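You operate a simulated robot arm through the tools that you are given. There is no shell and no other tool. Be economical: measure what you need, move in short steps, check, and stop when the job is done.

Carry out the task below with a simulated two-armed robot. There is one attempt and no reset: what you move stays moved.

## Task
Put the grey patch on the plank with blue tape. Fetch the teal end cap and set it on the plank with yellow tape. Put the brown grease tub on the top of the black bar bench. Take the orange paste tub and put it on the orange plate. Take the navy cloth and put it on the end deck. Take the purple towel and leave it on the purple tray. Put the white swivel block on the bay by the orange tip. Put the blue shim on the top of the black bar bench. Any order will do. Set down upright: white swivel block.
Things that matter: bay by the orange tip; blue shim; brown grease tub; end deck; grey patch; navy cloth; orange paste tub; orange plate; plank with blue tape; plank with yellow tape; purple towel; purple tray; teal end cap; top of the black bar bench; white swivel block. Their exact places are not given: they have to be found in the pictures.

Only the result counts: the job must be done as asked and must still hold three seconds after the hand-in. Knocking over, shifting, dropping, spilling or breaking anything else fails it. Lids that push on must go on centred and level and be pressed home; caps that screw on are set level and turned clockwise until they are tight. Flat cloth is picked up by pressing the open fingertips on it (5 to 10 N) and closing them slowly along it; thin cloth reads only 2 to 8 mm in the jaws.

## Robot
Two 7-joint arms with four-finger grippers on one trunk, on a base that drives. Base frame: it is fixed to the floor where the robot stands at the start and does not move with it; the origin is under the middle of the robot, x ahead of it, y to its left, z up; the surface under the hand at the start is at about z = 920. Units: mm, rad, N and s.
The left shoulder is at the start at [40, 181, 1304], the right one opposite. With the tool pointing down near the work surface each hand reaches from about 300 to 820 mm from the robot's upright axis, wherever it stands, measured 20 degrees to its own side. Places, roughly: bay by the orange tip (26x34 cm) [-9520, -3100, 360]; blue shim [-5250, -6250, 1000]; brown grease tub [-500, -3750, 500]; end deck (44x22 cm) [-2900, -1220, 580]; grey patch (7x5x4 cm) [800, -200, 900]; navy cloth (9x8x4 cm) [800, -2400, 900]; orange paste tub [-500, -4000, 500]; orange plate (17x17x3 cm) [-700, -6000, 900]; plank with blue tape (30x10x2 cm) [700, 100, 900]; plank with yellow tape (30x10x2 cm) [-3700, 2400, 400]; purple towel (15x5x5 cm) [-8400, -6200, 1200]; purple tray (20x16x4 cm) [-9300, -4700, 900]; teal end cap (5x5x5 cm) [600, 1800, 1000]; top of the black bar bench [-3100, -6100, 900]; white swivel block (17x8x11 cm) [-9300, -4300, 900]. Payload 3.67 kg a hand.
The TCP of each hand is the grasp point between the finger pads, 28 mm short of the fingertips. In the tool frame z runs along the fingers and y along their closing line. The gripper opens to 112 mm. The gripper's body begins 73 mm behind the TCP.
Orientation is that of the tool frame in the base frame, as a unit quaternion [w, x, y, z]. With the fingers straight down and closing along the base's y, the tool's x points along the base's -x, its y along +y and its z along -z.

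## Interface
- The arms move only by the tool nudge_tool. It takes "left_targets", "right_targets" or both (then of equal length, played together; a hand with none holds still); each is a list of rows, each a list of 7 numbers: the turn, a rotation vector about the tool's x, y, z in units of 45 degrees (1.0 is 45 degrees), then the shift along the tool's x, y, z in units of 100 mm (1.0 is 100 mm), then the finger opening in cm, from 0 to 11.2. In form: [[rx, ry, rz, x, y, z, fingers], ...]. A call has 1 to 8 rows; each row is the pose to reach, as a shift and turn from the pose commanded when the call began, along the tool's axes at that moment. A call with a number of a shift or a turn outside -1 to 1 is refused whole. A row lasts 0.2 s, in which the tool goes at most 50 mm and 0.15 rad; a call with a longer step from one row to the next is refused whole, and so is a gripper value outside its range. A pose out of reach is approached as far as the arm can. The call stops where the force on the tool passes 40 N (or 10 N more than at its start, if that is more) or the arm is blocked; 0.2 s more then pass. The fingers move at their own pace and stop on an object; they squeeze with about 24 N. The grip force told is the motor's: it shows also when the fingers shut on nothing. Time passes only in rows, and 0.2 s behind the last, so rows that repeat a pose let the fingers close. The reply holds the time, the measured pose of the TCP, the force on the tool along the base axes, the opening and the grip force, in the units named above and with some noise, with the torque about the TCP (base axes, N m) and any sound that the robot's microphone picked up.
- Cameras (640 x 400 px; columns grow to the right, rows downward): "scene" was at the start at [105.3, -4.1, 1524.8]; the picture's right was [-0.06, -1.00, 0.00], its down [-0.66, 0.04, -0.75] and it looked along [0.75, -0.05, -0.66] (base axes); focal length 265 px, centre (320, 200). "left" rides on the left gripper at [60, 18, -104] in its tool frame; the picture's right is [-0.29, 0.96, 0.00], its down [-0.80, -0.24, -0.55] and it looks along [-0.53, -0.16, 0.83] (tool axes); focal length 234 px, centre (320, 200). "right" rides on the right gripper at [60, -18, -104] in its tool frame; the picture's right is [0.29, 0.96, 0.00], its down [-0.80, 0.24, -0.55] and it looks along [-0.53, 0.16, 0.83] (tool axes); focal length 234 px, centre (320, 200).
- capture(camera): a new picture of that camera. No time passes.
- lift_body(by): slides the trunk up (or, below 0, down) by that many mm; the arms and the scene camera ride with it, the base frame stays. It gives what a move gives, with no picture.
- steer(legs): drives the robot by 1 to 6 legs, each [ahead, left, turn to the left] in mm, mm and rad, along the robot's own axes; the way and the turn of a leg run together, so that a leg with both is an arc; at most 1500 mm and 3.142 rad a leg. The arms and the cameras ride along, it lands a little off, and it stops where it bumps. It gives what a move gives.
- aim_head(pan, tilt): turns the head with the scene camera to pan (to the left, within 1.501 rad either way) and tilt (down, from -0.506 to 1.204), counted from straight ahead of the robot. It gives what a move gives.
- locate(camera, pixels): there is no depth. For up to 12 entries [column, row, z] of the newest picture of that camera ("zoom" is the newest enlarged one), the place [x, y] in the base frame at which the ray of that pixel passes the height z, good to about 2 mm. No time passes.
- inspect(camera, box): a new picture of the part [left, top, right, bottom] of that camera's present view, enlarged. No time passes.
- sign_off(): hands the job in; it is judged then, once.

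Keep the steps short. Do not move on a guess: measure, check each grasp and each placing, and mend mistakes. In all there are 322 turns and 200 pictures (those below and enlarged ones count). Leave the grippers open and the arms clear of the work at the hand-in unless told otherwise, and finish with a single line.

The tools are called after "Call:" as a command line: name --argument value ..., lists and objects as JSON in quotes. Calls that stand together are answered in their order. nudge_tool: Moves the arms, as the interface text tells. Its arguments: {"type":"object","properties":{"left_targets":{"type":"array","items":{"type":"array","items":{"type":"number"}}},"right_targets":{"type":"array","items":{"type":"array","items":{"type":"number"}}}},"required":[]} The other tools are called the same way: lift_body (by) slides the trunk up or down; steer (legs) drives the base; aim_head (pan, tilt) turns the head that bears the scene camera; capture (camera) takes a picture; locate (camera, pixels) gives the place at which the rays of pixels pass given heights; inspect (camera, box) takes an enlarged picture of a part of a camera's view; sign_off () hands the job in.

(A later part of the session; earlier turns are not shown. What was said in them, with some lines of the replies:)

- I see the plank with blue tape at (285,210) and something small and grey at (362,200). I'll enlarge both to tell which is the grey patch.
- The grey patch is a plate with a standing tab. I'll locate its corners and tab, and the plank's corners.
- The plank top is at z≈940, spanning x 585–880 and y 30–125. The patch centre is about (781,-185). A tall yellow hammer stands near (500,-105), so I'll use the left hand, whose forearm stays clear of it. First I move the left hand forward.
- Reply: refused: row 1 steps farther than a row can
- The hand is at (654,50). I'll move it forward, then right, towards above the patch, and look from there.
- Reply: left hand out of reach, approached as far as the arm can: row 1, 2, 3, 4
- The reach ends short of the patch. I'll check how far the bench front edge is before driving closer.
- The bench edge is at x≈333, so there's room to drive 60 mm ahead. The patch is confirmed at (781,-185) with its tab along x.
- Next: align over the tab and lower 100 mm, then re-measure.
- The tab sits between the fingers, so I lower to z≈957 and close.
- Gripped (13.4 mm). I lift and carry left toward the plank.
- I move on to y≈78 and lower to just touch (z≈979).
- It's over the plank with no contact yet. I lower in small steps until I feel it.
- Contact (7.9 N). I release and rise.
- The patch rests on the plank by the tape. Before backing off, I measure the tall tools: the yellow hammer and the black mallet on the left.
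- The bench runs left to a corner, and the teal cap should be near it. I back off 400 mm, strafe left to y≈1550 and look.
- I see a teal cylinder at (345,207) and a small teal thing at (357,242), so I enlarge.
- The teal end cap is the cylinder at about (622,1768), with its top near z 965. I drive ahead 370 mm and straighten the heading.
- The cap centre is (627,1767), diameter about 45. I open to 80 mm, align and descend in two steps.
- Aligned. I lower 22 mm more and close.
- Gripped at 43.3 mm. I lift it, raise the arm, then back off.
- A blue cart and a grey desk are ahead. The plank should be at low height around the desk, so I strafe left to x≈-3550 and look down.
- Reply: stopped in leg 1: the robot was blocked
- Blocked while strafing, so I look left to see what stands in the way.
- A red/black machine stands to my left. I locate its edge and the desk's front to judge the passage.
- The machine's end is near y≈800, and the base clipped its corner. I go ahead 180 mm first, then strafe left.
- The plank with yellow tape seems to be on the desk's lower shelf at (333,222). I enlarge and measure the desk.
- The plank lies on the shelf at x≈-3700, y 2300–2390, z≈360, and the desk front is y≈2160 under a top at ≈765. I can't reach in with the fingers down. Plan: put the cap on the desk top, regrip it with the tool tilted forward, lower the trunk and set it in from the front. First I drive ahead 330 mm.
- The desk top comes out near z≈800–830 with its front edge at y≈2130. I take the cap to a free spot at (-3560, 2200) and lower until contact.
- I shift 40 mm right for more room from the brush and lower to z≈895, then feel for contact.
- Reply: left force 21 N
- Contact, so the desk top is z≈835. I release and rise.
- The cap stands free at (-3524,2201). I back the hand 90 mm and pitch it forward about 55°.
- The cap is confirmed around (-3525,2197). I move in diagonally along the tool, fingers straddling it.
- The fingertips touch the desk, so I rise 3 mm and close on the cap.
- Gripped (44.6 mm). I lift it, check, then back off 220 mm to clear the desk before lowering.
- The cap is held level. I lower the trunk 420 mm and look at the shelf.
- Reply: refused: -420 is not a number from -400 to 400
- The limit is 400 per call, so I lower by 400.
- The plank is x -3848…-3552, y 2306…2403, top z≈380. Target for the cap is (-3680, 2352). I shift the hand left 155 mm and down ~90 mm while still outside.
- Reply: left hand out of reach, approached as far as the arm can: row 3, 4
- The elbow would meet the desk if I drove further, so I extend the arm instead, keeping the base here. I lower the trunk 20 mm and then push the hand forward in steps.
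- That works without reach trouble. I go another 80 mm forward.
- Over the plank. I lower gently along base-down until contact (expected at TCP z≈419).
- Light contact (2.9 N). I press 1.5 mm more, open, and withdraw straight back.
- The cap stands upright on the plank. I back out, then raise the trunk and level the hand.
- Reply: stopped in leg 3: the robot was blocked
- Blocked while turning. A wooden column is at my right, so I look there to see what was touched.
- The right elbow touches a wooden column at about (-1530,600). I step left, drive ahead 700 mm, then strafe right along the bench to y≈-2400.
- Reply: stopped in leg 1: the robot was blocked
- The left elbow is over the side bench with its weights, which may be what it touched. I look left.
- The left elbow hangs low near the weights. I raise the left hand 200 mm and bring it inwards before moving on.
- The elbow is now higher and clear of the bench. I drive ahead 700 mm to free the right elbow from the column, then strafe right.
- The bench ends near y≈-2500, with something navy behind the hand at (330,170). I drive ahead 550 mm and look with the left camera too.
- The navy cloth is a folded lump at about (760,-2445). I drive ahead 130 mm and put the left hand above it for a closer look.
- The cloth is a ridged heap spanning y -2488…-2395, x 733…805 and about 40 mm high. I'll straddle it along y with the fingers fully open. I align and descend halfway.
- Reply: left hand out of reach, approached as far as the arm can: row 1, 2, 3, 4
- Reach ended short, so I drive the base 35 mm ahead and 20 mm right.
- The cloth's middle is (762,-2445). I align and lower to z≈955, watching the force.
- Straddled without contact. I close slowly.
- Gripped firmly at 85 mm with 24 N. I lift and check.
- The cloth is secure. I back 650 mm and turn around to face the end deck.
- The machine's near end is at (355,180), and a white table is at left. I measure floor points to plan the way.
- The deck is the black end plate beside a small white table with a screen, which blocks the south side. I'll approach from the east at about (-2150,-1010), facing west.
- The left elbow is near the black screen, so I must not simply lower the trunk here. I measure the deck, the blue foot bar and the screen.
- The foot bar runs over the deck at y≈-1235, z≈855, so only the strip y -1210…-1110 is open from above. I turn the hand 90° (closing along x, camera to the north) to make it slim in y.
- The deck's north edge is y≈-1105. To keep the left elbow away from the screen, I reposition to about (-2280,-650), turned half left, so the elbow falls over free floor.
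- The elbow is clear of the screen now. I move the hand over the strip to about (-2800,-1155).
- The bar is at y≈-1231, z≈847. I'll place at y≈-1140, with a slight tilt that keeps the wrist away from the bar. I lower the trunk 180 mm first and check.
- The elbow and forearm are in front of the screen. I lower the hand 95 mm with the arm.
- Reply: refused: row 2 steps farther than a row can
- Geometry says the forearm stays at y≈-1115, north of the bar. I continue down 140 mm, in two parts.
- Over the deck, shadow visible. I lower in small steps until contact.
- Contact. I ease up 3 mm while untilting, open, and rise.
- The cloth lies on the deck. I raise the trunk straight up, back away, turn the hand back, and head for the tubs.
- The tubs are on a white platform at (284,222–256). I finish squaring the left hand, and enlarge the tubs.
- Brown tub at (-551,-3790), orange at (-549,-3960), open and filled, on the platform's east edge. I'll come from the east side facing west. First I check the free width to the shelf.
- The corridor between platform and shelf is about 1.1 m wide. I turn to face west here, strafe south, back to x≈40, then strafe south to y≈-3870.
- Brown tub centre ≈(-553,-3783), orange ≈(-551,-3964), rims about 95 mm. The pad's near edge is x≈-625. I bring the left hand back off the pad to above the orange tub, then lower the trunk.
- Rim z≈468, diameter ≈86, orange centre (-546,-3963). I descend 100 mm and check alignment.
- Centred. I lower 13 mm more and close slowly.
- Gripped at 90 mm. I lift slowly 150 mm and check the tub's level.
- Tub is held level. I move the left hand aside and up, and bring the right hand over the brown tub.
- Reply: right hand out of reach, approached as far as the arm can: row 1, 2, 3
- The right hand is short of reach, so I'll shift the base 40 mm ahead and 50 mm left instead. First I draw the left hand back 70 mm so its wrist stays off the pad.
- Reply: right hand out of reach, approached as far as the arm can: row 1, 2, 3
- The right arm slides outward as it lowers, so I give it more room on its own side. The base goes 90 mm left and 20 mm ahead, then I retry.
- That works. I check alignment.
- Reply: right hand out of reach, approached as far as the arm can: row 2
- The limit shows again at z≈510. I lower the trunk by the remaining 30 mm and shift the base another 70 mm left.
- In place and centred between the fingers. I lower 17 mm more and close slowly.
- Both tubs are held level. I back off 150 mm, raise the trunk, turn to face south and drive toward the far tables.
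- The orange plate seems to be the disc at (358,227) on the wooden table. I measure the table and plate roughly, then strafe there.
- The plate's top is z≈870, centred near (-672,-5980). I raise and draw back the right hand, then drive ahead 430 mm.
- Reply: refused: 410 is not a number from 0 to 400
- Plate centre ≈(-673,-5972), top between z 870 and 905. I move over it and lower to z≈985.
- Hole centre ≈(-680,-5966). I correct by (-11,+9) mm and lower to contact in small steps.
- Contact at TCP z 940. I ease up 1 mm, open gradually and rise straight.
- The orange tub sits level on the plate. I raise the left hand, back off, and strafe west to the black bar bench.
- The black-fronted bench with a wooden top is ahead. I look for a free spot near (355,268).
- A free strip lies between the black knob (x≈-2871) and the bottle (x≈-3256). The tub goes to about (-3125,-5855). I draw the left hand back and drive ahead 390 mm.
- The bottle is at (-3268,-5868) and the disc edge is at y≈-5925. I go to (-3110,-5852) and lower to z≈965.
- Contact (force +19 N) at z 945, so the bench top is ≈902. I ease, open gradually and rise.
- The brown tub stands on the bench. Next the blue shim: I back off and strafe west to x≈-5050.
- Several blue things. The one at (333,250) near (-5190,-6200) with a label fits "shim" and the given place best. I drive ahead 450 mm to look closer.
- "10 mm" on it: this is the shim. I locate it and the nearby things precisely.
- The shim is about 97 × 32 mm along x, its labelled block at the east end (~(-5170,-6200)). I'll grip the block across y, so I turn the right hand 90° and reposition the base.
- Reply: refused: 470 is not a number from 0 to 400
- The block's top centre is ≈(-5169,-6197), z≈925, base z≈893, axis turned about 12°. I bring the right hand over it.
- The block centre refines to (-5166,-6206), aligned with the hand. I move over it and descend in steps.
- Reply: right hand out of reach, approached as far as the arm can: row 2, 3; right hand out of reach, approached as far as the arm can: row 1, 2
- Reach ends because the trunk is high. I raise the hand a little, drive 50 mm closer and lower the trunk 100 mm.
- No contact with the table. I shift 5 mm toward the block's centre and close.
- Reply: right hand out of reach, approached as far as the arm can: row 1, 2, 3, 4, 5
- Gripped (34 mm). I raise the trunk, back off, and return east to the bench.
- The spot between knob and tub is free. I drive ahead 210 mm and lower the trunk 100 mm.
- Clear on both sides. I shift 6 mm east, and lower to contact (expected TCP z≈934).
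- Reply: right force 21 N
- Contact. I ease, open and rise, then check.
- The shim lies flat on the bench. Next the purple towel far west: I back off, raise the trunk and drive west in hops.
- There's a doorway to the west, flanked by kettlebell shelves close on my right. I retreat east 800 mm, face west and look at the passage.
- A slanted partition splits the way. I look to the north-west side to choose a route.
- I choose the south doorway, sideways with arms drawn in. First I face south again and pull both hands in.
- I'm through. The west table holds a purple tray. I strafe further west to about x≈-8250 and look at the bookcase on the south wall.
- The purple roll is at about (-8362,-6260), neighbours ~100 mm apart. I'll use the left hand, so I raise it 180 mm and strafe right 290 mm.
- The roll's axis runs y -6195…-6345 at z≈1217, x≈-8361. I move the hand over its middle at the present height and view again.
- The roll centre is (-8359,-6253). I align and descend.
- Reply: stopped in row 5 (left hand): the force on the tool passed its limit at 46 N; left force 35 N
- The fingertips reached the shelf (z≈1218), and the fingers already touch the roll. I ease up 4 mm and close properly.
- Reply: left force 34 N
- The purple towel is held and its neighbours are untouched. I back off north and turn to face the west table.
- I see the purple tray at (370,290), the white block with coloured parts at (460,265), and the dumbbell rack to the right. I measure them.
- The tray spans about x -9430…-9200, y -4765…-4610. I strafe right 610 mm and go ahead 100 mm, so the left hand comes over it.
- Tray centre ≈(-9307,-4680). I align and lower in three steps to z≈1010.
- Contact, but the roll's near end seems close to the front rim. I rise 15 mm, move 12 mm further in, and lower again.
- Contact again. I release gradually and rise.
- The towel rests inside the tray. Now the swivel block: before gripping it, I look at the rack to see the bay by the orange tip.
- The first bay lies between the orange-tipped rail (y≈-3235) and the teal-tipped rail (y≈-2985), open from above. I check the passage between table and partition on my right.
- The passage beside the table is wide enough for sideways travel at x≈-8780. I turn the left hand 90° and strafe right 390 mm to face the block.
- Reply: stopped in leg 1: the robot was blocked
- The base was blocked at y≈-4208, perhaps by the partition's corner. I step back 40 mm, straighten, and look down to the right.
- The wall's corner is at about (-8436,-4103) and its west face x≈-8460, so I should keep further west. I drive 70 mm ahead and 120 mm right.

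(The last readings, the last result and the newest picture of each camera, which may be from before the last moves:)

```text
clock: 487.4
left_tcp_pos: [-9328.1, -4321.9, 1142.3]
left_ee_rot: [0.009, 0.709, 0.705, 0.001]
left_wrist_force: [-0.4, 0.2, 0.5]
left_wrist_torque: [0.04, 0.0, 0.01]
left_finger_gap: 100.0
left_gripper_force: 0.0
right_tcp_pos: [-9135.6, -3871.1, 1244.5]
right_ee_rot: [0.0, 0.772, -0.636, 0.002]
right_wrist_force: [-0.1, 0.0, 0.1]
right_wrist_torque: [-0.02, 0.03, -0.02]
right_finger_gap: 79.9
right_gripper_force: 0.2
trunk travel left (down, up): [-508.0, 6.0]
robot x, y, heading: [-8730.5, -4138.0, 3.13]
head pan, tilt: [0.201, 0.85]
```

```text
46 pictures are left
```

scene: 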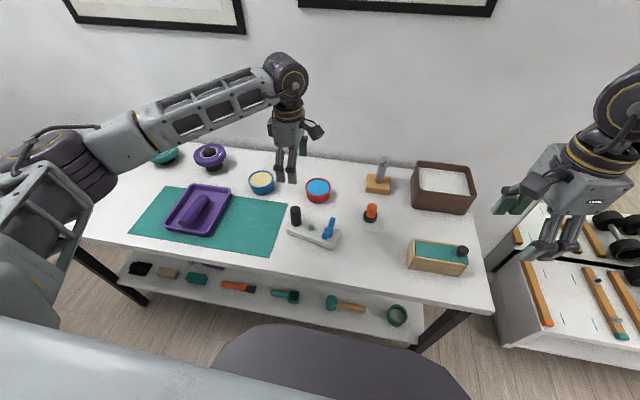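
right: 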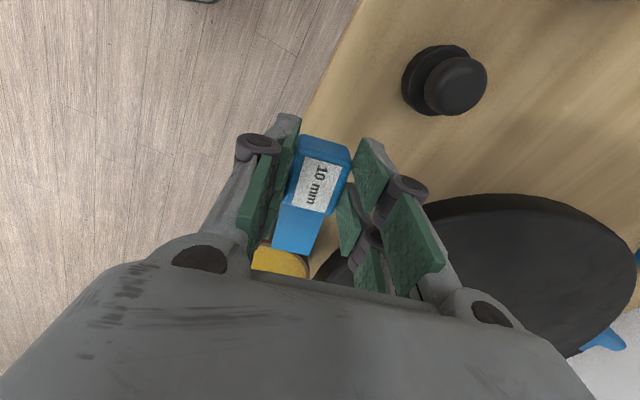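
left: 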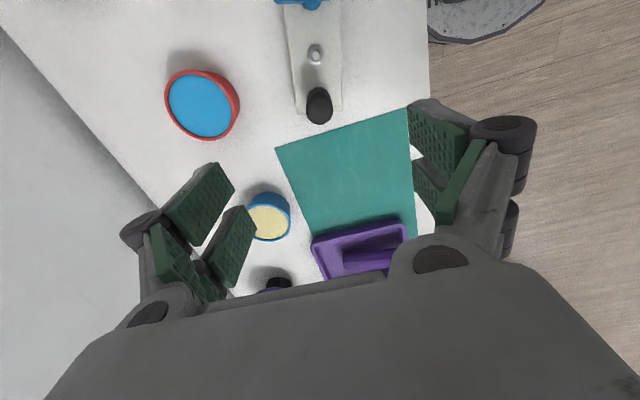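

Call:
inspect --camera "scene" --box '[270, 195, 366, 255]'

Call:
locate --camera "zoom" --pixels '[[120, 225, 900], [120, 250, 872], [420, 360, 872], [430, 330, 900], [460, 260, 900], [160, 190, 900], [175, 80, 975], [350, 210, 915]]'

Call:
locate --camera "left" --pixels '[[298, 115, 900], [341, 108, 900], [285, 5, 900], [340, 3, 900], [318, 100, 975], [314, 52, 910], [292, 45, 900], [341, 40, 900]]'

```text
6.67 times, centred on (318, 225) of scene
```

zoom: 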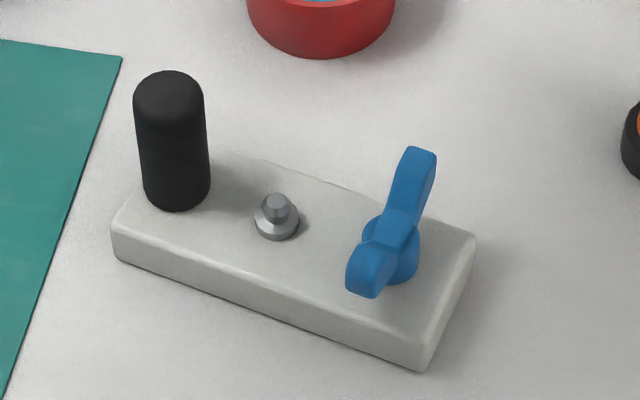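

```text
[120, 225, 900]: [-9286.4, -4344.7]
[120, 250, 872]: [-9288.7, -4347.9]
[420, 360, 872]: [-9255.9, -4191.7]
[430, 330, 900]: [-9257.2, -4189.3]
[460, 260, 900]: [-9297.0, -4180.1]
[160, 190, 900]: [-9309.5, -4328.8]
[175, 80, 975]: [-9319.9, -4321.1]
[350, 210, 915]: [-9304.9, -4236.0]
```

```text
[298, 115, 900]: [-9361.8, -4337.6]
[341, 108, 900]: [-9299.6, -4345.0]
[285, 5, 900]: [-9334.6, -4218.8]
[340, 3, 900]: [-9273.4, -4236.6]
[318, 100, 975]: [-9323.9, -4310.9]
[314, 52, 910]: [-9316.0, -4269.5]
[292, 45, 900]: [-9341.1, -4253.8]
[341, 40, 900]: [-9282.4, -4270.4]
```

The block's base is ≈170 × 60 mm, centred near (-9307,-4266), axis turned about 12°. I align the hand over its centre and lower 100 mm.

Call:
nudge_tool --left_targets '[[0, 0, 0.13, 0.3, 0.1, 0, 10], [0, 0, 0.27, 0.56, 0.21, 0, 10], [0, 0, 0.27, 0.56, 0.21, 0.45, 10], [0, 0, 0.27, 0.56, 0.21, 0.9, 10]]'

Call:
capture --camera "left"

```text
clock: 488.4
left_tcp_pos: [-9306.5, -4266.2, 1051.0]
left_ee_rot: [0.008, 0.781, 0.624, 0.003]
left_wrist_force: [-0.1, 0.0, -1.1]
left_wrist_torque: [-0.03, -0.02, -0.04]
left_finger_gap: 99.7
left_gripper_force: 0.1
right_tcp_pos: [-9135.1, -3871.8, 1244.0]
right_ee_rot: [0.0, 0.772, -0.635, 0.003]
right_wrist_force: [-0.5, 0.4, 0.2]
right_wrist_torque: [0.02, 0.01, 0.01]
right_finger_gap: 79.8
right_gripper_force: 0.0
trunk travel left (down, up): [-508.0, 6.0]
robot x, y, heading: [-8731.1, -4139.0, 3.132]
head pan, tilt: [0.201, 0.85]
```

```text
44 pictures are left
```

left: 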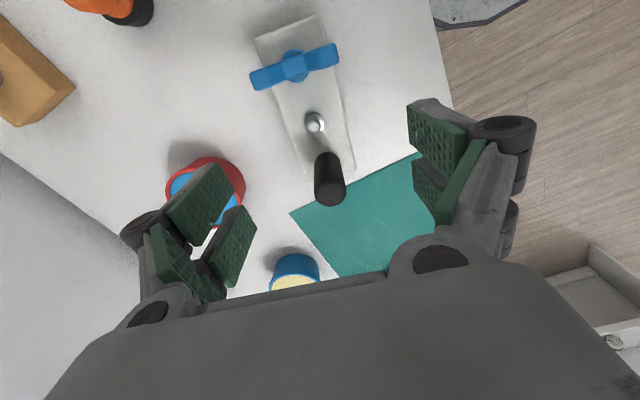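

Call:
locate --camera "left" --pixels '[[255, 38, 895], [317, 15, 895], [357, 168, 895], [301, 175, 895], [315, 120, 910], [240, 200, 940], [165, 175, 940], [330, 160, 975], [338, 48, 930], [250, 82, 930]]'

```text
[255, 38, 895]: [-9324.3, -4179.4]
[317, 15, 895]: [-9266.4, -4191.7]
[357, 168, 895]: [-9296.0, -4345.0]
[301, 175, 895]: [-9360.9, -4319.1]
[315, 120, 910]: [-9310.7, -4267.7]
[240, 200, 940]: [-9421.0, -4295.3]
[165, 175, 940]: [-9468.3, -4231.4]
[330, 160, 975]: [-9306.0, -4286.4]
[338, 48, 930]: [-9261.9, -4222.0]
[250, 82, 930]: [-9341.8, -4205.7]
```

Centre (-9311,-4264). I shift 5 mm, narrow to 80 mm and lower to z≈925, then feel.

Call:
nudge_tool --left_targets '[[0, 0, 0, 0, -0.05, 0.2, 8], [0, 0, 0, 0, -0.05, 0.6, 8], [0, 0, 0, 0, -0.05, 0.98, 8]]'

Call:
nudge_tool --left_targets '[[0, 0, 0, 0, 0, 0.25, 8], [0, 0, 0, 0, 0, 0.3, 8], [0, 0, 0, 0, 0, 0.3, 8]]'

Call:
capture --camera "left"

```text
clock: 489.2
left_tcp_pos: [-9311.1, -4261.5, 954.0]
left_ee_rot: [0.009, 0.78, 0.625, 0.001]
left_wrist_force: [0.2, -0.1, -0.1]
left_wrist_torque: [-0.03, -0.01, 0.0]
left_finger_gap: 79.9
left_gripper_force: 0.2
right_tcp_pos: [-9136.0, -3870.2, 1244.0]
right_ee_rot: [0.0, 0.772, -0.635, 0.002]
right_wrist_force: [0.2, -0.1, 0.7]
right_wrist_torque: [-0.02, 0.01, -0.03]
right_finger_gap: 79.9
right_gripper_force: 0.1
trunk travel left (down, up): [-508.0, 6.0]
robot x, y, heading: [-8730.0, -4138.9, 3.128]
head pan, tilt: [0.201, 0.85]
```

```text
clock: 490.0
left_tcp_pos: [-9307.5, -4264.2, 923.1]
left_ee_rot: [0.009, 0.78, 0.625, 0.002]
left_wrist_force: [-0.3, -0.2, -0.8]
left_wrist_torque: [0.02, 0.01, 0.01]
left_finger_gap: 79.7
left_gripper_force: 0.1
right_tcp_pos: [-9135.8, -3870.0, 1243.2]
right_ee_rot: [0.0, 0.772, -0.636, 0.003]
right_wrist_force: [0.3, 1.1, 0.6]
right_wrist_torque: [0.01, -0.01, 0.01]
right_finger_gap: 80.1
right_gripper_force: 0.0
trunk travel left (down, up): [-508.0, 6.0]
robot x, y, heading: [-8726.6, -4139.7, 3.132]
head pan, tilt: [0.201, 0.85]
```

```text
43 pictures are left
```

left: 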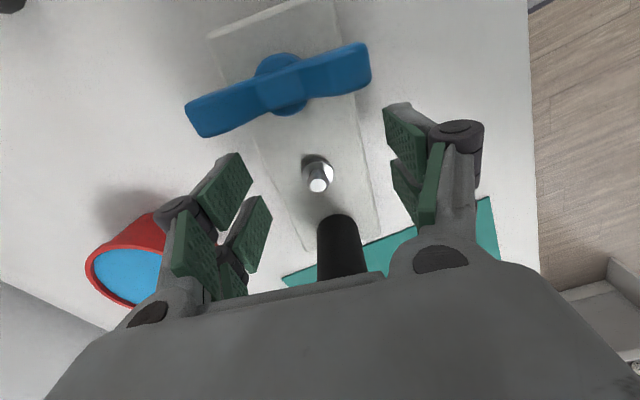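

Clear. I lower in small steps until the tips touch the table.

Call:
nudge_tool --left_targets '[[0, 0, 0, 0, 0, 0.05, 8], [0, 0, 0, 0, 0, 0.1, 8], [0, 0, 0, 0, 0, 0.14, 8], [0, 0, 0, 0, 0, 0.18, 8], [0, 0, 0, 0, 0, 0.18, 8]]'

```text
clock: 491.2
left_tcp_pos: [-9307.6, -4266.3, 906.3]
left_ee_rot: [0.008, 0.781, 0.625, 0.001]
left_wrist_force: [0.0, -1.0, 0.0]
left_wrist_torque: [-0.02, 0.0, 0.0]
left_finger_gap: 80.0
left_gripper_force: 0.0
right_tcp_pos: [-9134.9, -3871.1, 1244.7]
right_ee_rot: [0.001, 0.772, -0.635, 0.003]
right_wrist_force: [1.1, 0.1, -0.1]
right_wrist_torque: [0.0, -0.01, -0.02]
right_finger_gap: 79.8
right_gripper_force: 0.1
trunk travel left (down, up): [-508.0, 6.0]
robot x, y, heading: [-8726.1, -4138.2, 3.129]
head pan, tilt: [0.201, 0.85]
```

Call:
nudge_tool --left_targets '[[0, 0, 0, 0, -0.02, 0.04, 8], [0, 0, 0, 0, -0.02, 0.06, 8], [0, 0, 0, 0, -0.02, 0.06, 6.5], [0, 0, 0, 0, -0.02, 0.06, 5.5], [0, 0, 0, 0, -0.02, 0.06, 4], [0, 0, 0, 0, -0.02, 0.06, 3], [0, 0, 0, 0, -0.02, 0.06, 3]]'

Call:
capture --camera "left"

```text
clock: 492.8
left_tcp_pos: [-9308.7, -4267.8, 899.9]
left_ee_rot: [0.009, 0.78, 0.626, 0.001]
left_wrist_force: [-2.2, -0.3, 4.9]
left_wrist_torque: [-0.05, -0.06, 0.04]
left_finger_gap: 69.9
left_gripper_force: 24.1
right_tcp_pos: [-9135.6, -3870.9, 1243.7]
right_ee_rot: [0.001, 0.772, -0.635, 0.003]
right_wrist_force: [0.6, -0.1, -0.1]
right_wrist_torque: [-0.02, 0.01, -0.02]
right_finger_gap: 80.0
right_gripper_force: 0.1
trunk travel left (down, up): [-508.0, 6.0]
robot x, y, heading: [-8730.9, -4137.3, 3.132]
head pan, tilt: [0.201, 0.85]
```

```text
42 pictures are left
```

left: 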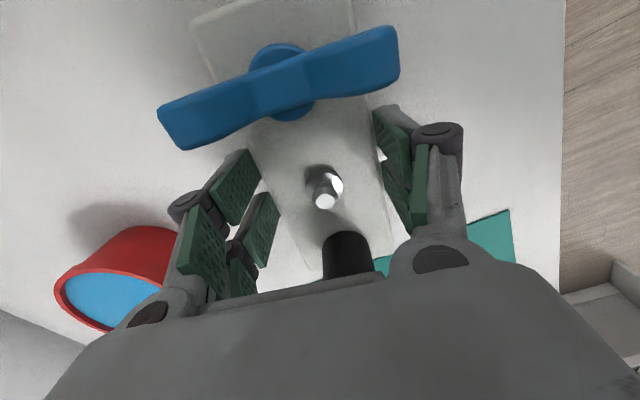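

Gripped at 70 mm. I lift straight up slowly.

Call:
nudge_tool --left_targets '[[0, 0, 0, 0, 0, -0.1, 3], [0, 0, 0, 0, 0, -0.3, 3], [0, 0, 0, 0, 0, -0.6, 3], [0, 0, 0, 0, 0, -1, 3]]'

Call:
capture --camera "left"

```text
clock: 493.8
left_tcp_pos: [-9312.2, -4265.7, 999.8]
left_ee_rot: [0.01, 0.78, 0.625, 0.002]
left_wrist_force: [0.8, -0.4, -3.4]
left_wrist_torque: [0.0, 0.0, 0.04]
left_finger_gap: 70.0
left_gripper_force: 24.1
right_tcp_pos: [-9135.5, -3870.7, 1245.2]
right_ee_rot: [0.0, 0.772, -0.635, 0.004]
right_wrist_force: [0.0, 0.3, -0.8]
right_wrist_torque: [-0.03, 0.0, -0.01]
right_finger_gap: 79.9
right_gripper_force: 0.0
trunk travel left (down, up): [-508.0, 6.0]
robot x, y, heading: [-8725.7, -4139.3, 3.135]
head pan, tilt: [0.201, 0.85]
```

```text
41 pictures are left
```

left: 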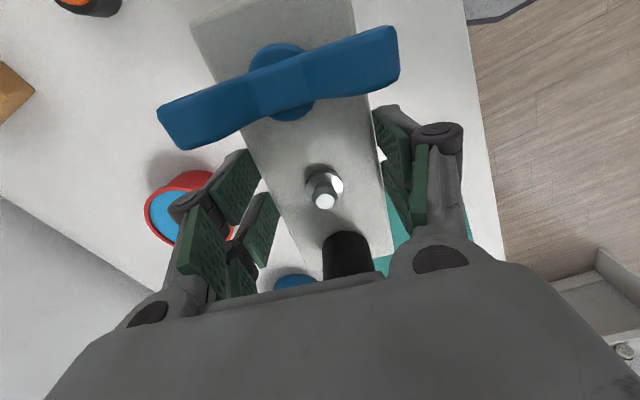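

Held level. I raise it 140 mm, go ahead 75 mm to centre in the passage, and strafe right 600 mm.

Call:
nudge_tool --left_targets '[[0, 0, 0, 0, 0, -0.45, 3], [0, 0, 0, 0, 0, -0.9, 3], [0, 0, 0, 0, 0, -1, 3]]'

Call:
nudge_tool --left_targets '[[0, 0, 0, 0, 0.3, -0.3, 3], [0, 0, 0, 0, 0.6, -0.5, 3]]'

Call:
steer --legs '[[78, 0, 0], [0, -600, 0]]'

Call:
aim_head --pan -0.7 --tilt 0.75

Call:
capture --camera "scene"

```text
clock: 494.6
left_tcp_pos: [-9315.2, -4265.0, 1099.8]
left_ee_rot: [0.009, 0.781, 0.625, 0.003]
left_wrist_force: [0.5, -0.1, -2.4]
left_wrist_torque: [0.02, 0.0, 0.04]
left_finger_gap: 69.9
left_gripper_force: 24.6
right_tcp_pos: [-9136.2, -3869.8, 1242.7]
right_ee_rot: [0.0, 0.772, -0.636, 0.002]
right_wrist_force: [0.0, -0.4, 0.3]
right_wrist_torque: [-0.02, -0.03, -0.02]
right_finger_gap: 80.0
right_gripper_force: 0.1
trunk travel left (down, up): [-508.0, 6.0]
robot x, y, heading: [-8726.1, -4140.0, 3.132]
head pan, tilt: [0.201, 0.85]
```

```text
clock: 495.2
left_tcp_pos: [-9254.6, -4277.8, 1153.0]
left_ee_rot: [0.008, 0.78, 0.626, 0.0]
left_wrist_force: [0.1, 0.3, -3.2]
left_wrist_torque: [-0.01, 0.01, 0.0]
left_finger_gap: 69.8
left_gripper_force: 24.5
right_tcp_pos: [-9134.6, -3870.9, 1244.0]
right_ee_rot: [-0.001, 0.772, -0.635, 0.002]
right_wrist_force: [0.4, 0.1, -0.1]
right_wrist_torque: [0.03, 0.01, 0.02]
right_finger_gap: 80.0
right_gripper_force: 0.1
trunk travel left (down, up): [-508.0, 6.0]
robot x, y, heading: [-8726.2, -4135.1, 3.132]
head pan, tilt: [0.201, 0.85]
```

```text
clock: 499.3
left_tcp_pos: [-9330.6, -3685.3, 1151.1]
left_ee_rot: [0.008, 0.779, 0.627, 0.002]
left_wrist_force: [-0.7, -0.5, -2.9]
left_wrist_torque: [-0.01, -0.02, -0.02]
left_finger_gap: 70.0
left_gripper_force: 23.6
right_tcp_pos: [-9209.4, -3277.0, 1243.6]
right_ee_rot: [0.0, 0.773, -0.635, 0.002]
right_wrist_force: [-0.3, -0.2, 0.7]
right_wrist_torque: [0.03, -0.01, 0.02]
right_finger_gap: 80.2
right_gripper_force: 0.0
trunk travel left (down, up): [-508.0, 6.0]
robot x, y, heading: [-8800.1, -3540.2, 3.132]
head pan, tilt: [0.201, 0.85]
```

```text
clock: 500.5
left_tcp_pos: [-9329.7, -3682.8, 1150.2]
left_ee_rot: [0.009, 0.779, 0.627, 0.002]
left_wrist_force: [-0.4, -0.1, -3.5]
left_wrist_torque: [-0.02, 0.0, 0.03]
left_finger_gap: 70.0
left_gripper_force: 23.7
right_tcp_pos: [-9209.9, -3277.3, 1244.7]
right_ee_rot: [0.0, 0.774, -0.634, 0.002]
right_wrist_force: [0.1, -0.2, -0.5]
right_wrist_torque: [-0.04, 0.01, 0.0]
right_finger_gap: 80.1
right_gripper_force: 0.1
trunk travel left (down, up): [-508.0, 6.0]
robot x, y, heading: [-8804.9, -3543.9, 3.131]
head pan, tilt: [-0.7, 0.75]
```

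```text
40 pictures are left
```

scene: 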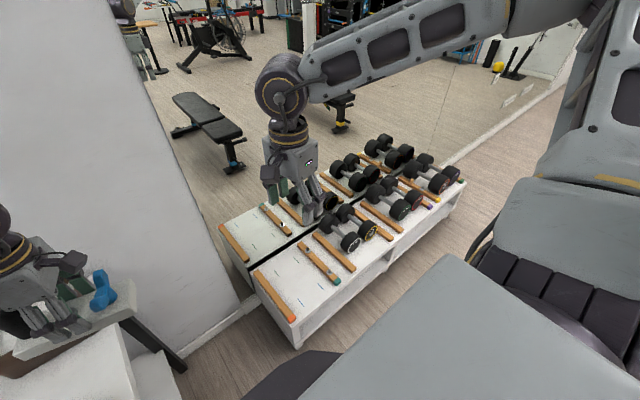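

Through. I strafe another 600 mm to stand before the rack.

Call:
steer --legs '[[0, -610, 0]]'

Call:
aim_head --pan 0.15 --tilt 0.9

Call:
capture --camera "scene"

```text
clock: 504.1
left_tcp_pos: [-9322.8, -3066.3, 1150.7]
left_ee_rot: [0.008, 0.783, 0.622, 0.002]
left_wrist_force: [-0.5, 0.8, -2.9]
left_wrist_torque: [0.02, 0.02, 0.01]
left_finger_gap: 70.0
left_gripper_force: 23.4
right_tcp_pos: [-9198.0, -2661.9, 1244.1]
right_ee_rot: [-0.001, 0.77, -0.639, 0.003]
right_wrist_force: [0.0, 0.1, 0.7]
right_wrist_torque: [0.01, -0.02, -0.02]
right_finger_gap: 79.7
right_gripper_force: 0.0
trunk travel left (down, up): [-508.0, 6.0]
robot x, y, heading: [-8792.2, -2931.3, 3.124]
head pan, tilt: [-0.7, 0.75]
```

```text
clock: 505.2
left_tcp_pos: [-9321.7, -3064.8, 1151.4]
left_ee_rot: [0.009, 0.783, 0.622, 0.001]
left_wrist_force: [-0.4, 0.2, -3.0]
left_wrist_torque: [0.01, -0.02, 0.02]
left_finger_gap: 69.8
left_gripper_force: 24.6
right_tcp_pos: [-9196.9, -2660.6, 1244.4]
right_ee_rot: [0.001, 0.769, -0.639, 0.003]
right_wrist_force: [-0.1, 0.1, 0.0]
right_wrist_torque: [0.0, 0.0, -0.03]
right_finger_gap: 79.8
right_gripper_force: 0.1
trunk travel left (down, up): [-508.0, 6.0]
robot x, y, heading: [-8791.5, -2930.3, 3.116]
head pan, tilt: [0.15, 0.901]
```

```text
39 pictures are left
```

scene: 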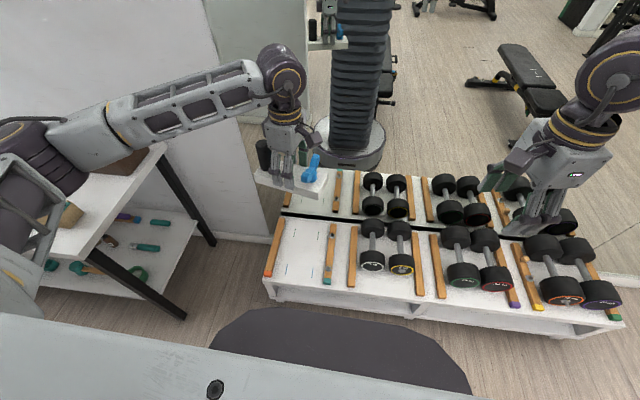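

Call:
inspect --camera "scene" --box '[240, 190, 368, 300]'

Call:
locate --camera "scene" --pixels '[[283, 218, 360], [325, 222, 360], [270, 277, 360], [323, 284, 360], [303, 250, 360], [268, 275, 390], [329, 283, 390], [330, 223, 390], [281, 217, 390]]'

```text
3.64 times, centred on (304, 245) of scene
```

zoom: 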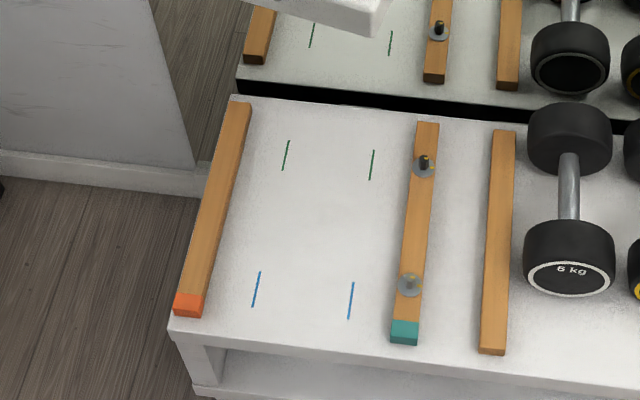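

```text
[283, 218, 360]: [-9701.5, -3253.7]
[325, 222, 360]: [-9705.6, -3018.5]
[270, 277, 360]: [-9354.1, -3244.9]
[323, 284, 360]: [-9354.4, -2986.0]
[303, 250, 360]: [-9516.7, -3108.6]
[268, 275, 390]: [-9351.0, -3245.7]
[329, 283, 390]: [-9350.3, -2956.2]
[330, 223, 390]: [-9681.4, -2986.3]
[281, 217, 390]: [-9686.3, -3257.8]
```

The bay spans x -9700…-9355, y -3240…-3005. I'll set the block at its middle (-9520,-3115). I drive 60 mm ahead and bring the hand over it while high.

Call:
steer --legs '[[60, 0, 0.02]]'

Call:
nudge_tool --left_targets '[[0, 0, 0, -0.3, -0.3, 0, 3], [0, 0, 0, -0.5, -0.7, 0, 3], [0, 0, 0, -0.6, -1, 0, 3]]'

Call:
lift_body --by -400

Call:
capture --camera "scene"

```text
clock: 506.2
left_tcp_pos: [-9373.0, -3075.0, 1155.2]
left_ee_rot: [0.006, 0.777, 0.629, -0.002]
left_wrist_force: [0.9, 0.0, -2.1]
left_wrist_torque: [0.01, 0.09, 0.04]
left_finger_gap: 69.7
left_gripper_force: 23.8
right_tcp_pos: [-9254.6, -2666.0, 1246.6]
right_ee_rot: [0.002, 0.775, -0.632, 0.0]
right_wrist_force: [1.4, 0.7, 0.8]
right_wrist_torque: [-0.03, 0.11, 0.01]
right_finger_gap: 79.9
right_gripper_force: 0.0
trunk travel left (down, up): [-508.0, 6.0]
robot x, y, heading: [-8853.0, -2929.6, 3.138]
head pan, tilt: [0.15, 0.901]
```

```text
clock: 507.0
left_tcp_pos: [-9494.6, -3112.7, 1148.9]
left_ee_rot: [0.01, 0.777, 0.629, 0.003]
left_wrist_force: [-0.7, 0.3, -3.3]
left_wrist_torque: [-0.02, -0.04, 0.01]
left_finger_gap: 69.7
left_gripper_force: 24.3
right_tcp_pos: [-9264.9, -2665.9, 1243.3]
right_ee_rot: [0.0, 0.775, -0.632, 0.003]
right_wrist_force: [-0.8, 0.5, -0.6]
right_wrist_torque: [0.0, -0.05, 0.0]
right_finger_gap: 80.1
right_gripper_force: 0.1
trunk travel left (down, up): [-508.0, 6.0]
robot x, y, heading: [-8852.8, -2931.8, 3.135]
head pan, tilt: [0.15, 0.901]
```

```text
clock: 510.9
left_tcp_pos: [-9490.8, -3112.5, 750.9]
left_ee_rot: [0.008, 0.777, 0.629, 0.001]
left_wrist_force: [0.3, -0.5, -2.1]
left_wrist_torque: [0.01, 0.03, 0.0]
left_finger_gap: 70.2
left_gripper_force: 24.0
right_tcp_pos: [-9262.8, -2666.0, 844.0]
right_ee_rot: [0.0, 0.775, -0.632, 0.003]
right_wrist_force: [0.6, 0.0, 0.3]
right_wrist_torque: [-0.01, 0.03, -0.05]
right_finger_gap: 80.1
right_gripper_force: 0.0
trunk travel left (down, up): [-108.0, 406.0]
robot x, y, heading: [-8854.4, -2930.0, 3.136]
head pan, tilt: [0.15, 0.901]
```

```text
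37 pictures are left
```

scene: 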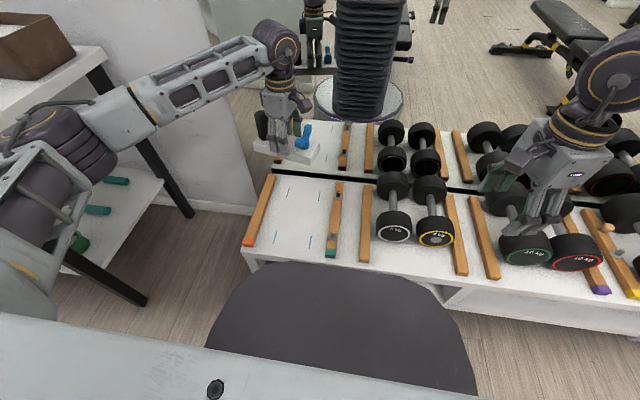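

The left arm is clear of the table. I lower the trunk the remaining 100 mm and the hand 100 mm with the small correction.

Call:
lift_body --by -104

Call:
nudge_tool --left_targets '[[0, 0, 0, -0.13, -0.24, 0.1, 3], [0, 0, 0, -0.13, -0.24, 0.5, 3], [0, 0, 0, -0.13, -0.24, 0.95, 3]]'

Call:
capture --camera "scene"

```text
clock: 512.2
left_tcp_pos: [-9490.5, -3111.9, 648.2]
left_ee_rot: [0.009, 0.778, 0.629, 0.001]
left_wrist_force: [0.0, 0.2, -2.1]
left_wrist_torque: [-0.01, 0.0, 0.01]
left_finger_gap: 69.9
left_gripper_force: 23.5
right_tcp_pos: [-9262.3, -2666.7, 740.9]
right_ee_rot: [0.0, 0.775, -0.632, 0.003]
right_wrist_force: [0.3, -0.4, -0.2]
right_wrist_torque: [-0.02, 0.01, 0.03]
right_finger_gap: 79.8
right_gripper_force: 0.2
trunk travel left (down, up): [-4.0, 510.0]
robot x, y, heading: [-8850.1, -2928.8, 3.144]
head pan, tilt: [0.15, 0.901]
```

```text
clock: 513.0
left_tcp_pos: [-9516.2, -3117.5, 554.6]
left_ee_rot: [0.008, 0.777, 0.629, 0.002]
left_wrist_force: [-0.2, 0.2, -2.1]
left_wrist_torque: [-0.03, -0.01, -0.04]
left_finger_gap: 69.8
left_gripper_force: 24.0
right_tcp_pos: [-9262.9, -2665.9, 740.4]
right_ee_rot: [0.0, 0.775, -0.632, 0.003]
right_wrist_force: [-0.9, -0.8, -0.3]
right_wrist_torque: [0.02, 0.0, -0.02]
right_finger_gap: 79.7
right_gripper_force: 0.1
trunk travel left (down, up): [-4.0, 510.0]
robot x, y, heading: [-8853.7, -2930.0, 3.138]
head pan, tilt: [0.15, 0.901]
```

```text
36 pictures are left
```

scene: 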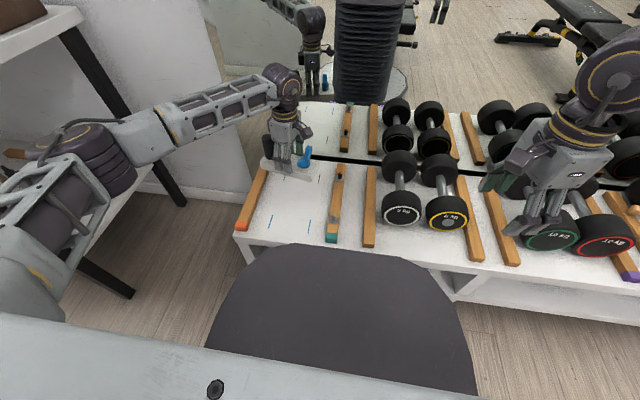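

Call:
nudge_tool --left_targets '[[0, 0, 0, 0, 0, 0.45, 3], [0, 0, 0, 0, 0, 0.9, 3]]'

Call:
inspect --camera "scene" --box '[200, 60, 392, 260]'

Call:
capture --camera "left"

```text
clock: 513.6
left_tcp_pos: [-9516.4, -3122.4, 462.8]
left_ee_rot: [0.009, 0.777, 0.629, 0.002]
left_wrist_force: [-1.4, -0.2, -2.2]
left_wrist_torque: [-0.03, -0.03, -0.01]
left_finger_gap: 69.7
left_gripper_force: 24.1
right_tcp_pos: [-9262.9, -2666.0, 741.3]
right_ee_rot: [0.0, 0.775, -0.632, 0.001]
right_wrist_force: [0.0, 0.6, 0.1]
right_wrist_torque: [0.03, -0.03, -0.03]
right_finger_gap: 80.0
right_gripper_force: 0.1
trunk travel left (down, up): [-4.0, 510.0]
robot x, y, heading: [-8853.6, -2928.9, 3.138]
head pan, tilt: [0.15, 0.901]
```

```text
2.00 times, centred on (296, 160) of scene
```

zoom: 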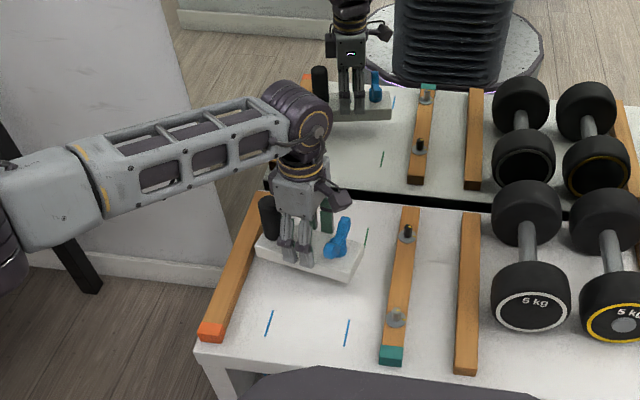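

```text
34 pictures are left
```

left: 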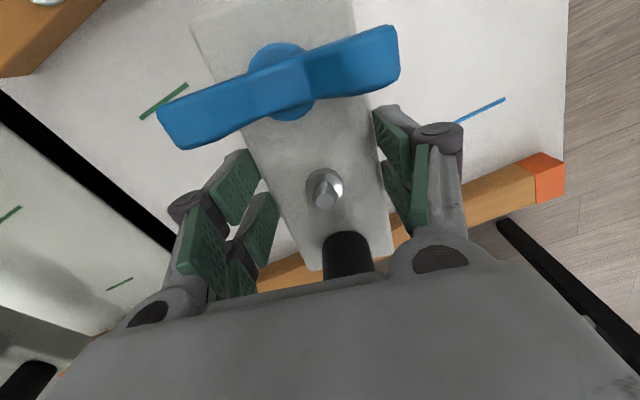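

Well placed. I shift 8 mm north and lower 55 mm, then in small steps to contact.

Call:
nudge_tool --left_targets '[[0, 0, 0, 0.08, 0, 0.2, 3], [0, 0, 0, 0.08, 0, 0.45, 3], [0, 0, 0, 0.08, 0, 0.57, 3], [0, 0, 0, 0.08, 0, 0.57, 3]]'

Call:
nudge_tool --left_targets '[[0, 0, 0, 0, 0, 0.04, 3], [0, 0, 0, 0, 0, 0.08, 3], [0, 0, 0, 0, 0, 0.12, 3], [0, 0, 0, 0, 0, 0.12, 3]]'

```text
clock: 514.6
left_tcp_pos: [-9511.8, -3115.7, 408.8]
left_ee_rot: [0.007, 0.777, 0.629, 0.0]
left_wrist_force: [-6.2, 0.0, 18.0]
left_wrist_torque: [0.3, 0.14, -0.06]
left_finger_gap: 70.2
left_gripper_force: 23.6
right_tcp_pos: [-9261.2, -2666.0, 741.7]
right_ee_rot: [0.0, 0.775, -0.632, 0.002]
right_wrist_force: [-0.2, 0.1, 0.8]
right_wrist_torque: [0.0, 0.0, -0.01]
right_finger_gap: 80.0
right_gripper_force: 0.2
trunk travel left (down, up): [-4.0, 510.0]
robot x, y, heading: [-8852.6, -2931.3, 3.135]
head pan, tilt: [0.15, 0.901]
```

```text
clock: 515.6
left_tcp_pos: [-9512.0, -3114.1, 394.6]
left_ee_rot: [0.009, 0.778, 0.629, 0.001]
left_wrist_force: [4.8, 0.5, 19.1]
left_wrist_torque: [0.09, -0.16, -0.01]
left_finger_gap: 69.9
left_gripper_force: 24.1
right_tcp_pos: [-9260.1, -2667.4, 742.1]
right_ee_rot: [0.001, 0.775, -0.632, 0.002]
right_wrist_force: [-0.8, 0.2, 0.5]
right_wrist_torque: [-0.03, 0.0, 0.01]
right_finger_gap: 79.9
right_gripper_force: 0.0
trunk travel left (down, up): [-4.0, 510.0]
robot x, y, heading: [-8850.2, -2932.6, 3.142]
head pan, tilt: [0.15, 0.901]
```

Contact at about 409, and it slid slightly in the grip to 395. I check that it sits level before opening.

Call:
capture --camera "left"

Call:
inspect --camera "scene" --box '[220, 90, 348, 240]'

```text
33 pictures are left
```

left: 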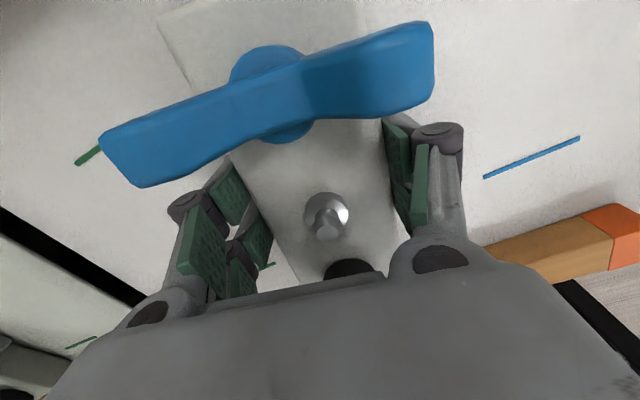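

```text
2.67 times, centred on (284, 165) of scene
```

zoom: 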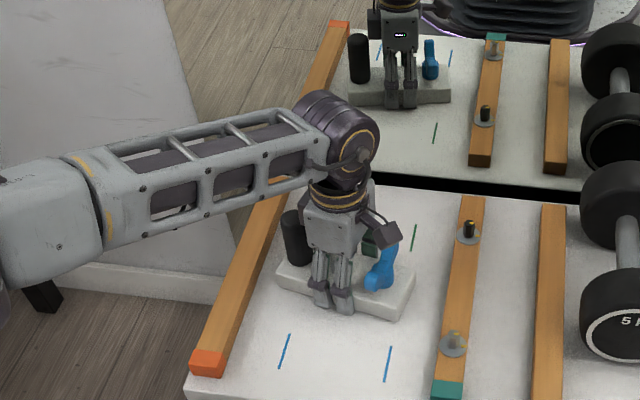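

It sits level in the bay. I open and rise straight up.

Call:
nudge_tool --left_targets '[[0, 0, 0, 0, 0, 0, 7.6], [0, 0, 0, 0, 0, 0, 9], [0, 0, 0, 0, 0, 0, 9], [0, 0, 0, 0, 0, -0.2, 9], [0, 0, 0, 0, 0, -0.6, 9], [0, 0, 0, 0, 0, -1, 9]]'

Call:
nudge_tool --left_targets '[[0, 0, 0, 0, 0, -0.45, 9], [0, 0, 0, 0, 0, -0.9, 9], [0, 0, 0, 0, 0, -1, 9]]'

Call:
capture --camera "left"

Call:
inspect --camera "scene" --box '[220, 90, 348, 240]'

```text
clock: 517.0
left_tcp_pos: [-9512.4, -3114.6, 495.2]
left_ee_rot: [0.009, 0.778, 0.628, 0.002]
left_wrist_force: [-0.3, 0.2, 0.6]
left_wrist_torque: [-0.01, 0.04, 0.0]
left_finger_gap: 90.0
left_gripper_force: 0.1
right_tcp_pos: [-9262.1, -2665.5, 741.7]
right_ee_rot: [-0.001, 0.775, -0.632, 0.003]
right_wrist_force: [0.6, 0.1, 0.7]
right_wrist_torque: [0.0, 0.0, 0.0]
right_finger_gap: 80.0
right_gripper_force: 0.1
trunk travel left (down, up): [-4.0, 510.0]
robot x, y, heading: [-8850.7, -2929.6, 3.138]
head pan, tilt: [0.15, 0.901]
```

```text
clock: 517.8
left_tcp_pos: [-9515.5, -3115.6, 596.7]
left_ee_rot: [0.009, 0.777, 0.629, 0.002]
left_wrist_force: [0.8, -0.8, 1.0]
left_wrist_torque: [0.03, -0.01, 0.02]
left_finger_gap: 89.9
left_gripper_force: 0.2
right_tcp_pos: [-9262.2, -2665.5, 740.2]
right_ee_rot: [-0.001, 0.775, -0.632, 0.002]
right_wrist_force: [0.1, -0.1, 0.2]
right_wrist_torque: [0.05, -0.01, 0.03]
right_finger_gap: 80.1
right_gripper_force: 0.0
trunk travel left (down, up): [-4.0, 510.0]
robot x, y, heading: [-8852.2, -2928.6, 3.142]
head pan, tilt: [0.15, 0.901]
```

```text
31 pictures are left
```

left: 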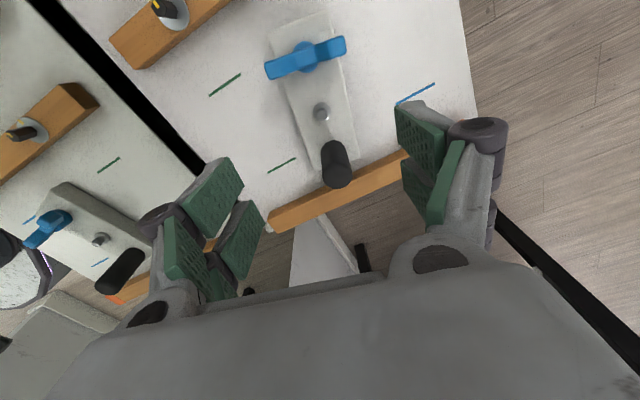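

```text
2.67 times, centred on (284, 165) of scene
```

zoom: 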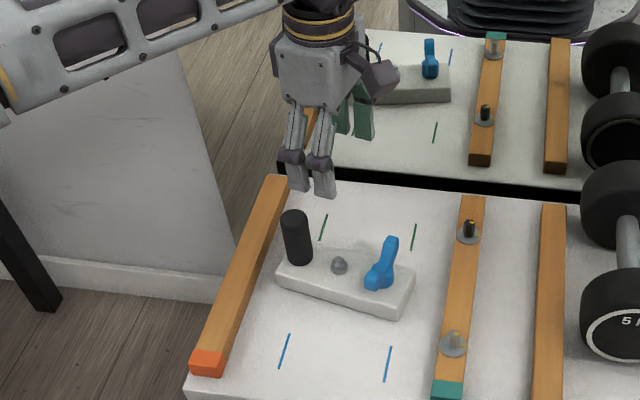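

The block stands upright in the bay. I raise the trunk so both hands are clear, then hand in.

Call:
lift_body --by 400

Call:
nudge_tool --left_targets '[[0, 0, 0, 0, 0.4, 0, 9], [0, 0, 0, 0, 0.8, 0, 9]]'

```text
clock: 521.7
left_tcp_pos: [-9513.5, -3116.9, 995.0]
left_ee_rot: [0.009, 0.778, 0.629, 0.002]
left_wrist_force: [0.1, 0.1, 0.5]
left_wrist_torque: [0.0, 0.02, 0.01]
left_finger_gap: 90.2
left_gripper_force: 0.0
right_tcp_pos: [-9262.5, -2667.8, 1140.7]
right_ee_rot: [0.0, 0.774, -0.633, 0.002]
right_wrist_force: [0.7, 0.2, 0.3]
right_wrist_torque: [-0.03, 0.02, 0.02]
right_finger_gap: 79.9
right_gripper_force: 0.0
trunk travel left (down, up): [-404.0, 110.0]
robot x, y, heading: [-8855.1, -2930.8, 3.135]
head pan, tilt: [0.15, 0.901]
```

```text
clock: 522.3
left_tcp_pos: [-9433.2, -3130.1, 997.4]
left_ee_rot: [0.008, 0.777, 0.629, 0.001]
left_wrist_force: [-0.3, 0.2, 0.1]
left_wrist_torque: [0.0, 0.01, -0.04]
left_finger_gap: 90.0
left_gripper_force: 0.1
right_tcp_pos: [-9260.9, -2667.3, 1140.1]
right_ee_rot: [0.0, 0.775, -0.632, 0.002]
right_wrist_force: [-0.9, 0.6, -0.5]
right_wrist_torque: [-0.03, 0.03, -0.01]
right_finger_gap: 79.9
right_gripper_force: 0.1
trunk travel left (down, up): [-404.0, 110.0]
robot x, y, heading: [-8853.8, -2932.6, 3.138]
head pan, tilt: [0.15, 0.901]
```

All eight objects were placed and checked as set down, and the grippers are open and clear. I hand in.

Call:
sign_off

```text
The job is handed in.
```

All eight items are on their targets, with the white swivel block upright in the bay by the orange tip, and the job is handed in; the base and an elbow bumped fixed obstacles a few times on the way, and I saw nothing knocked over.
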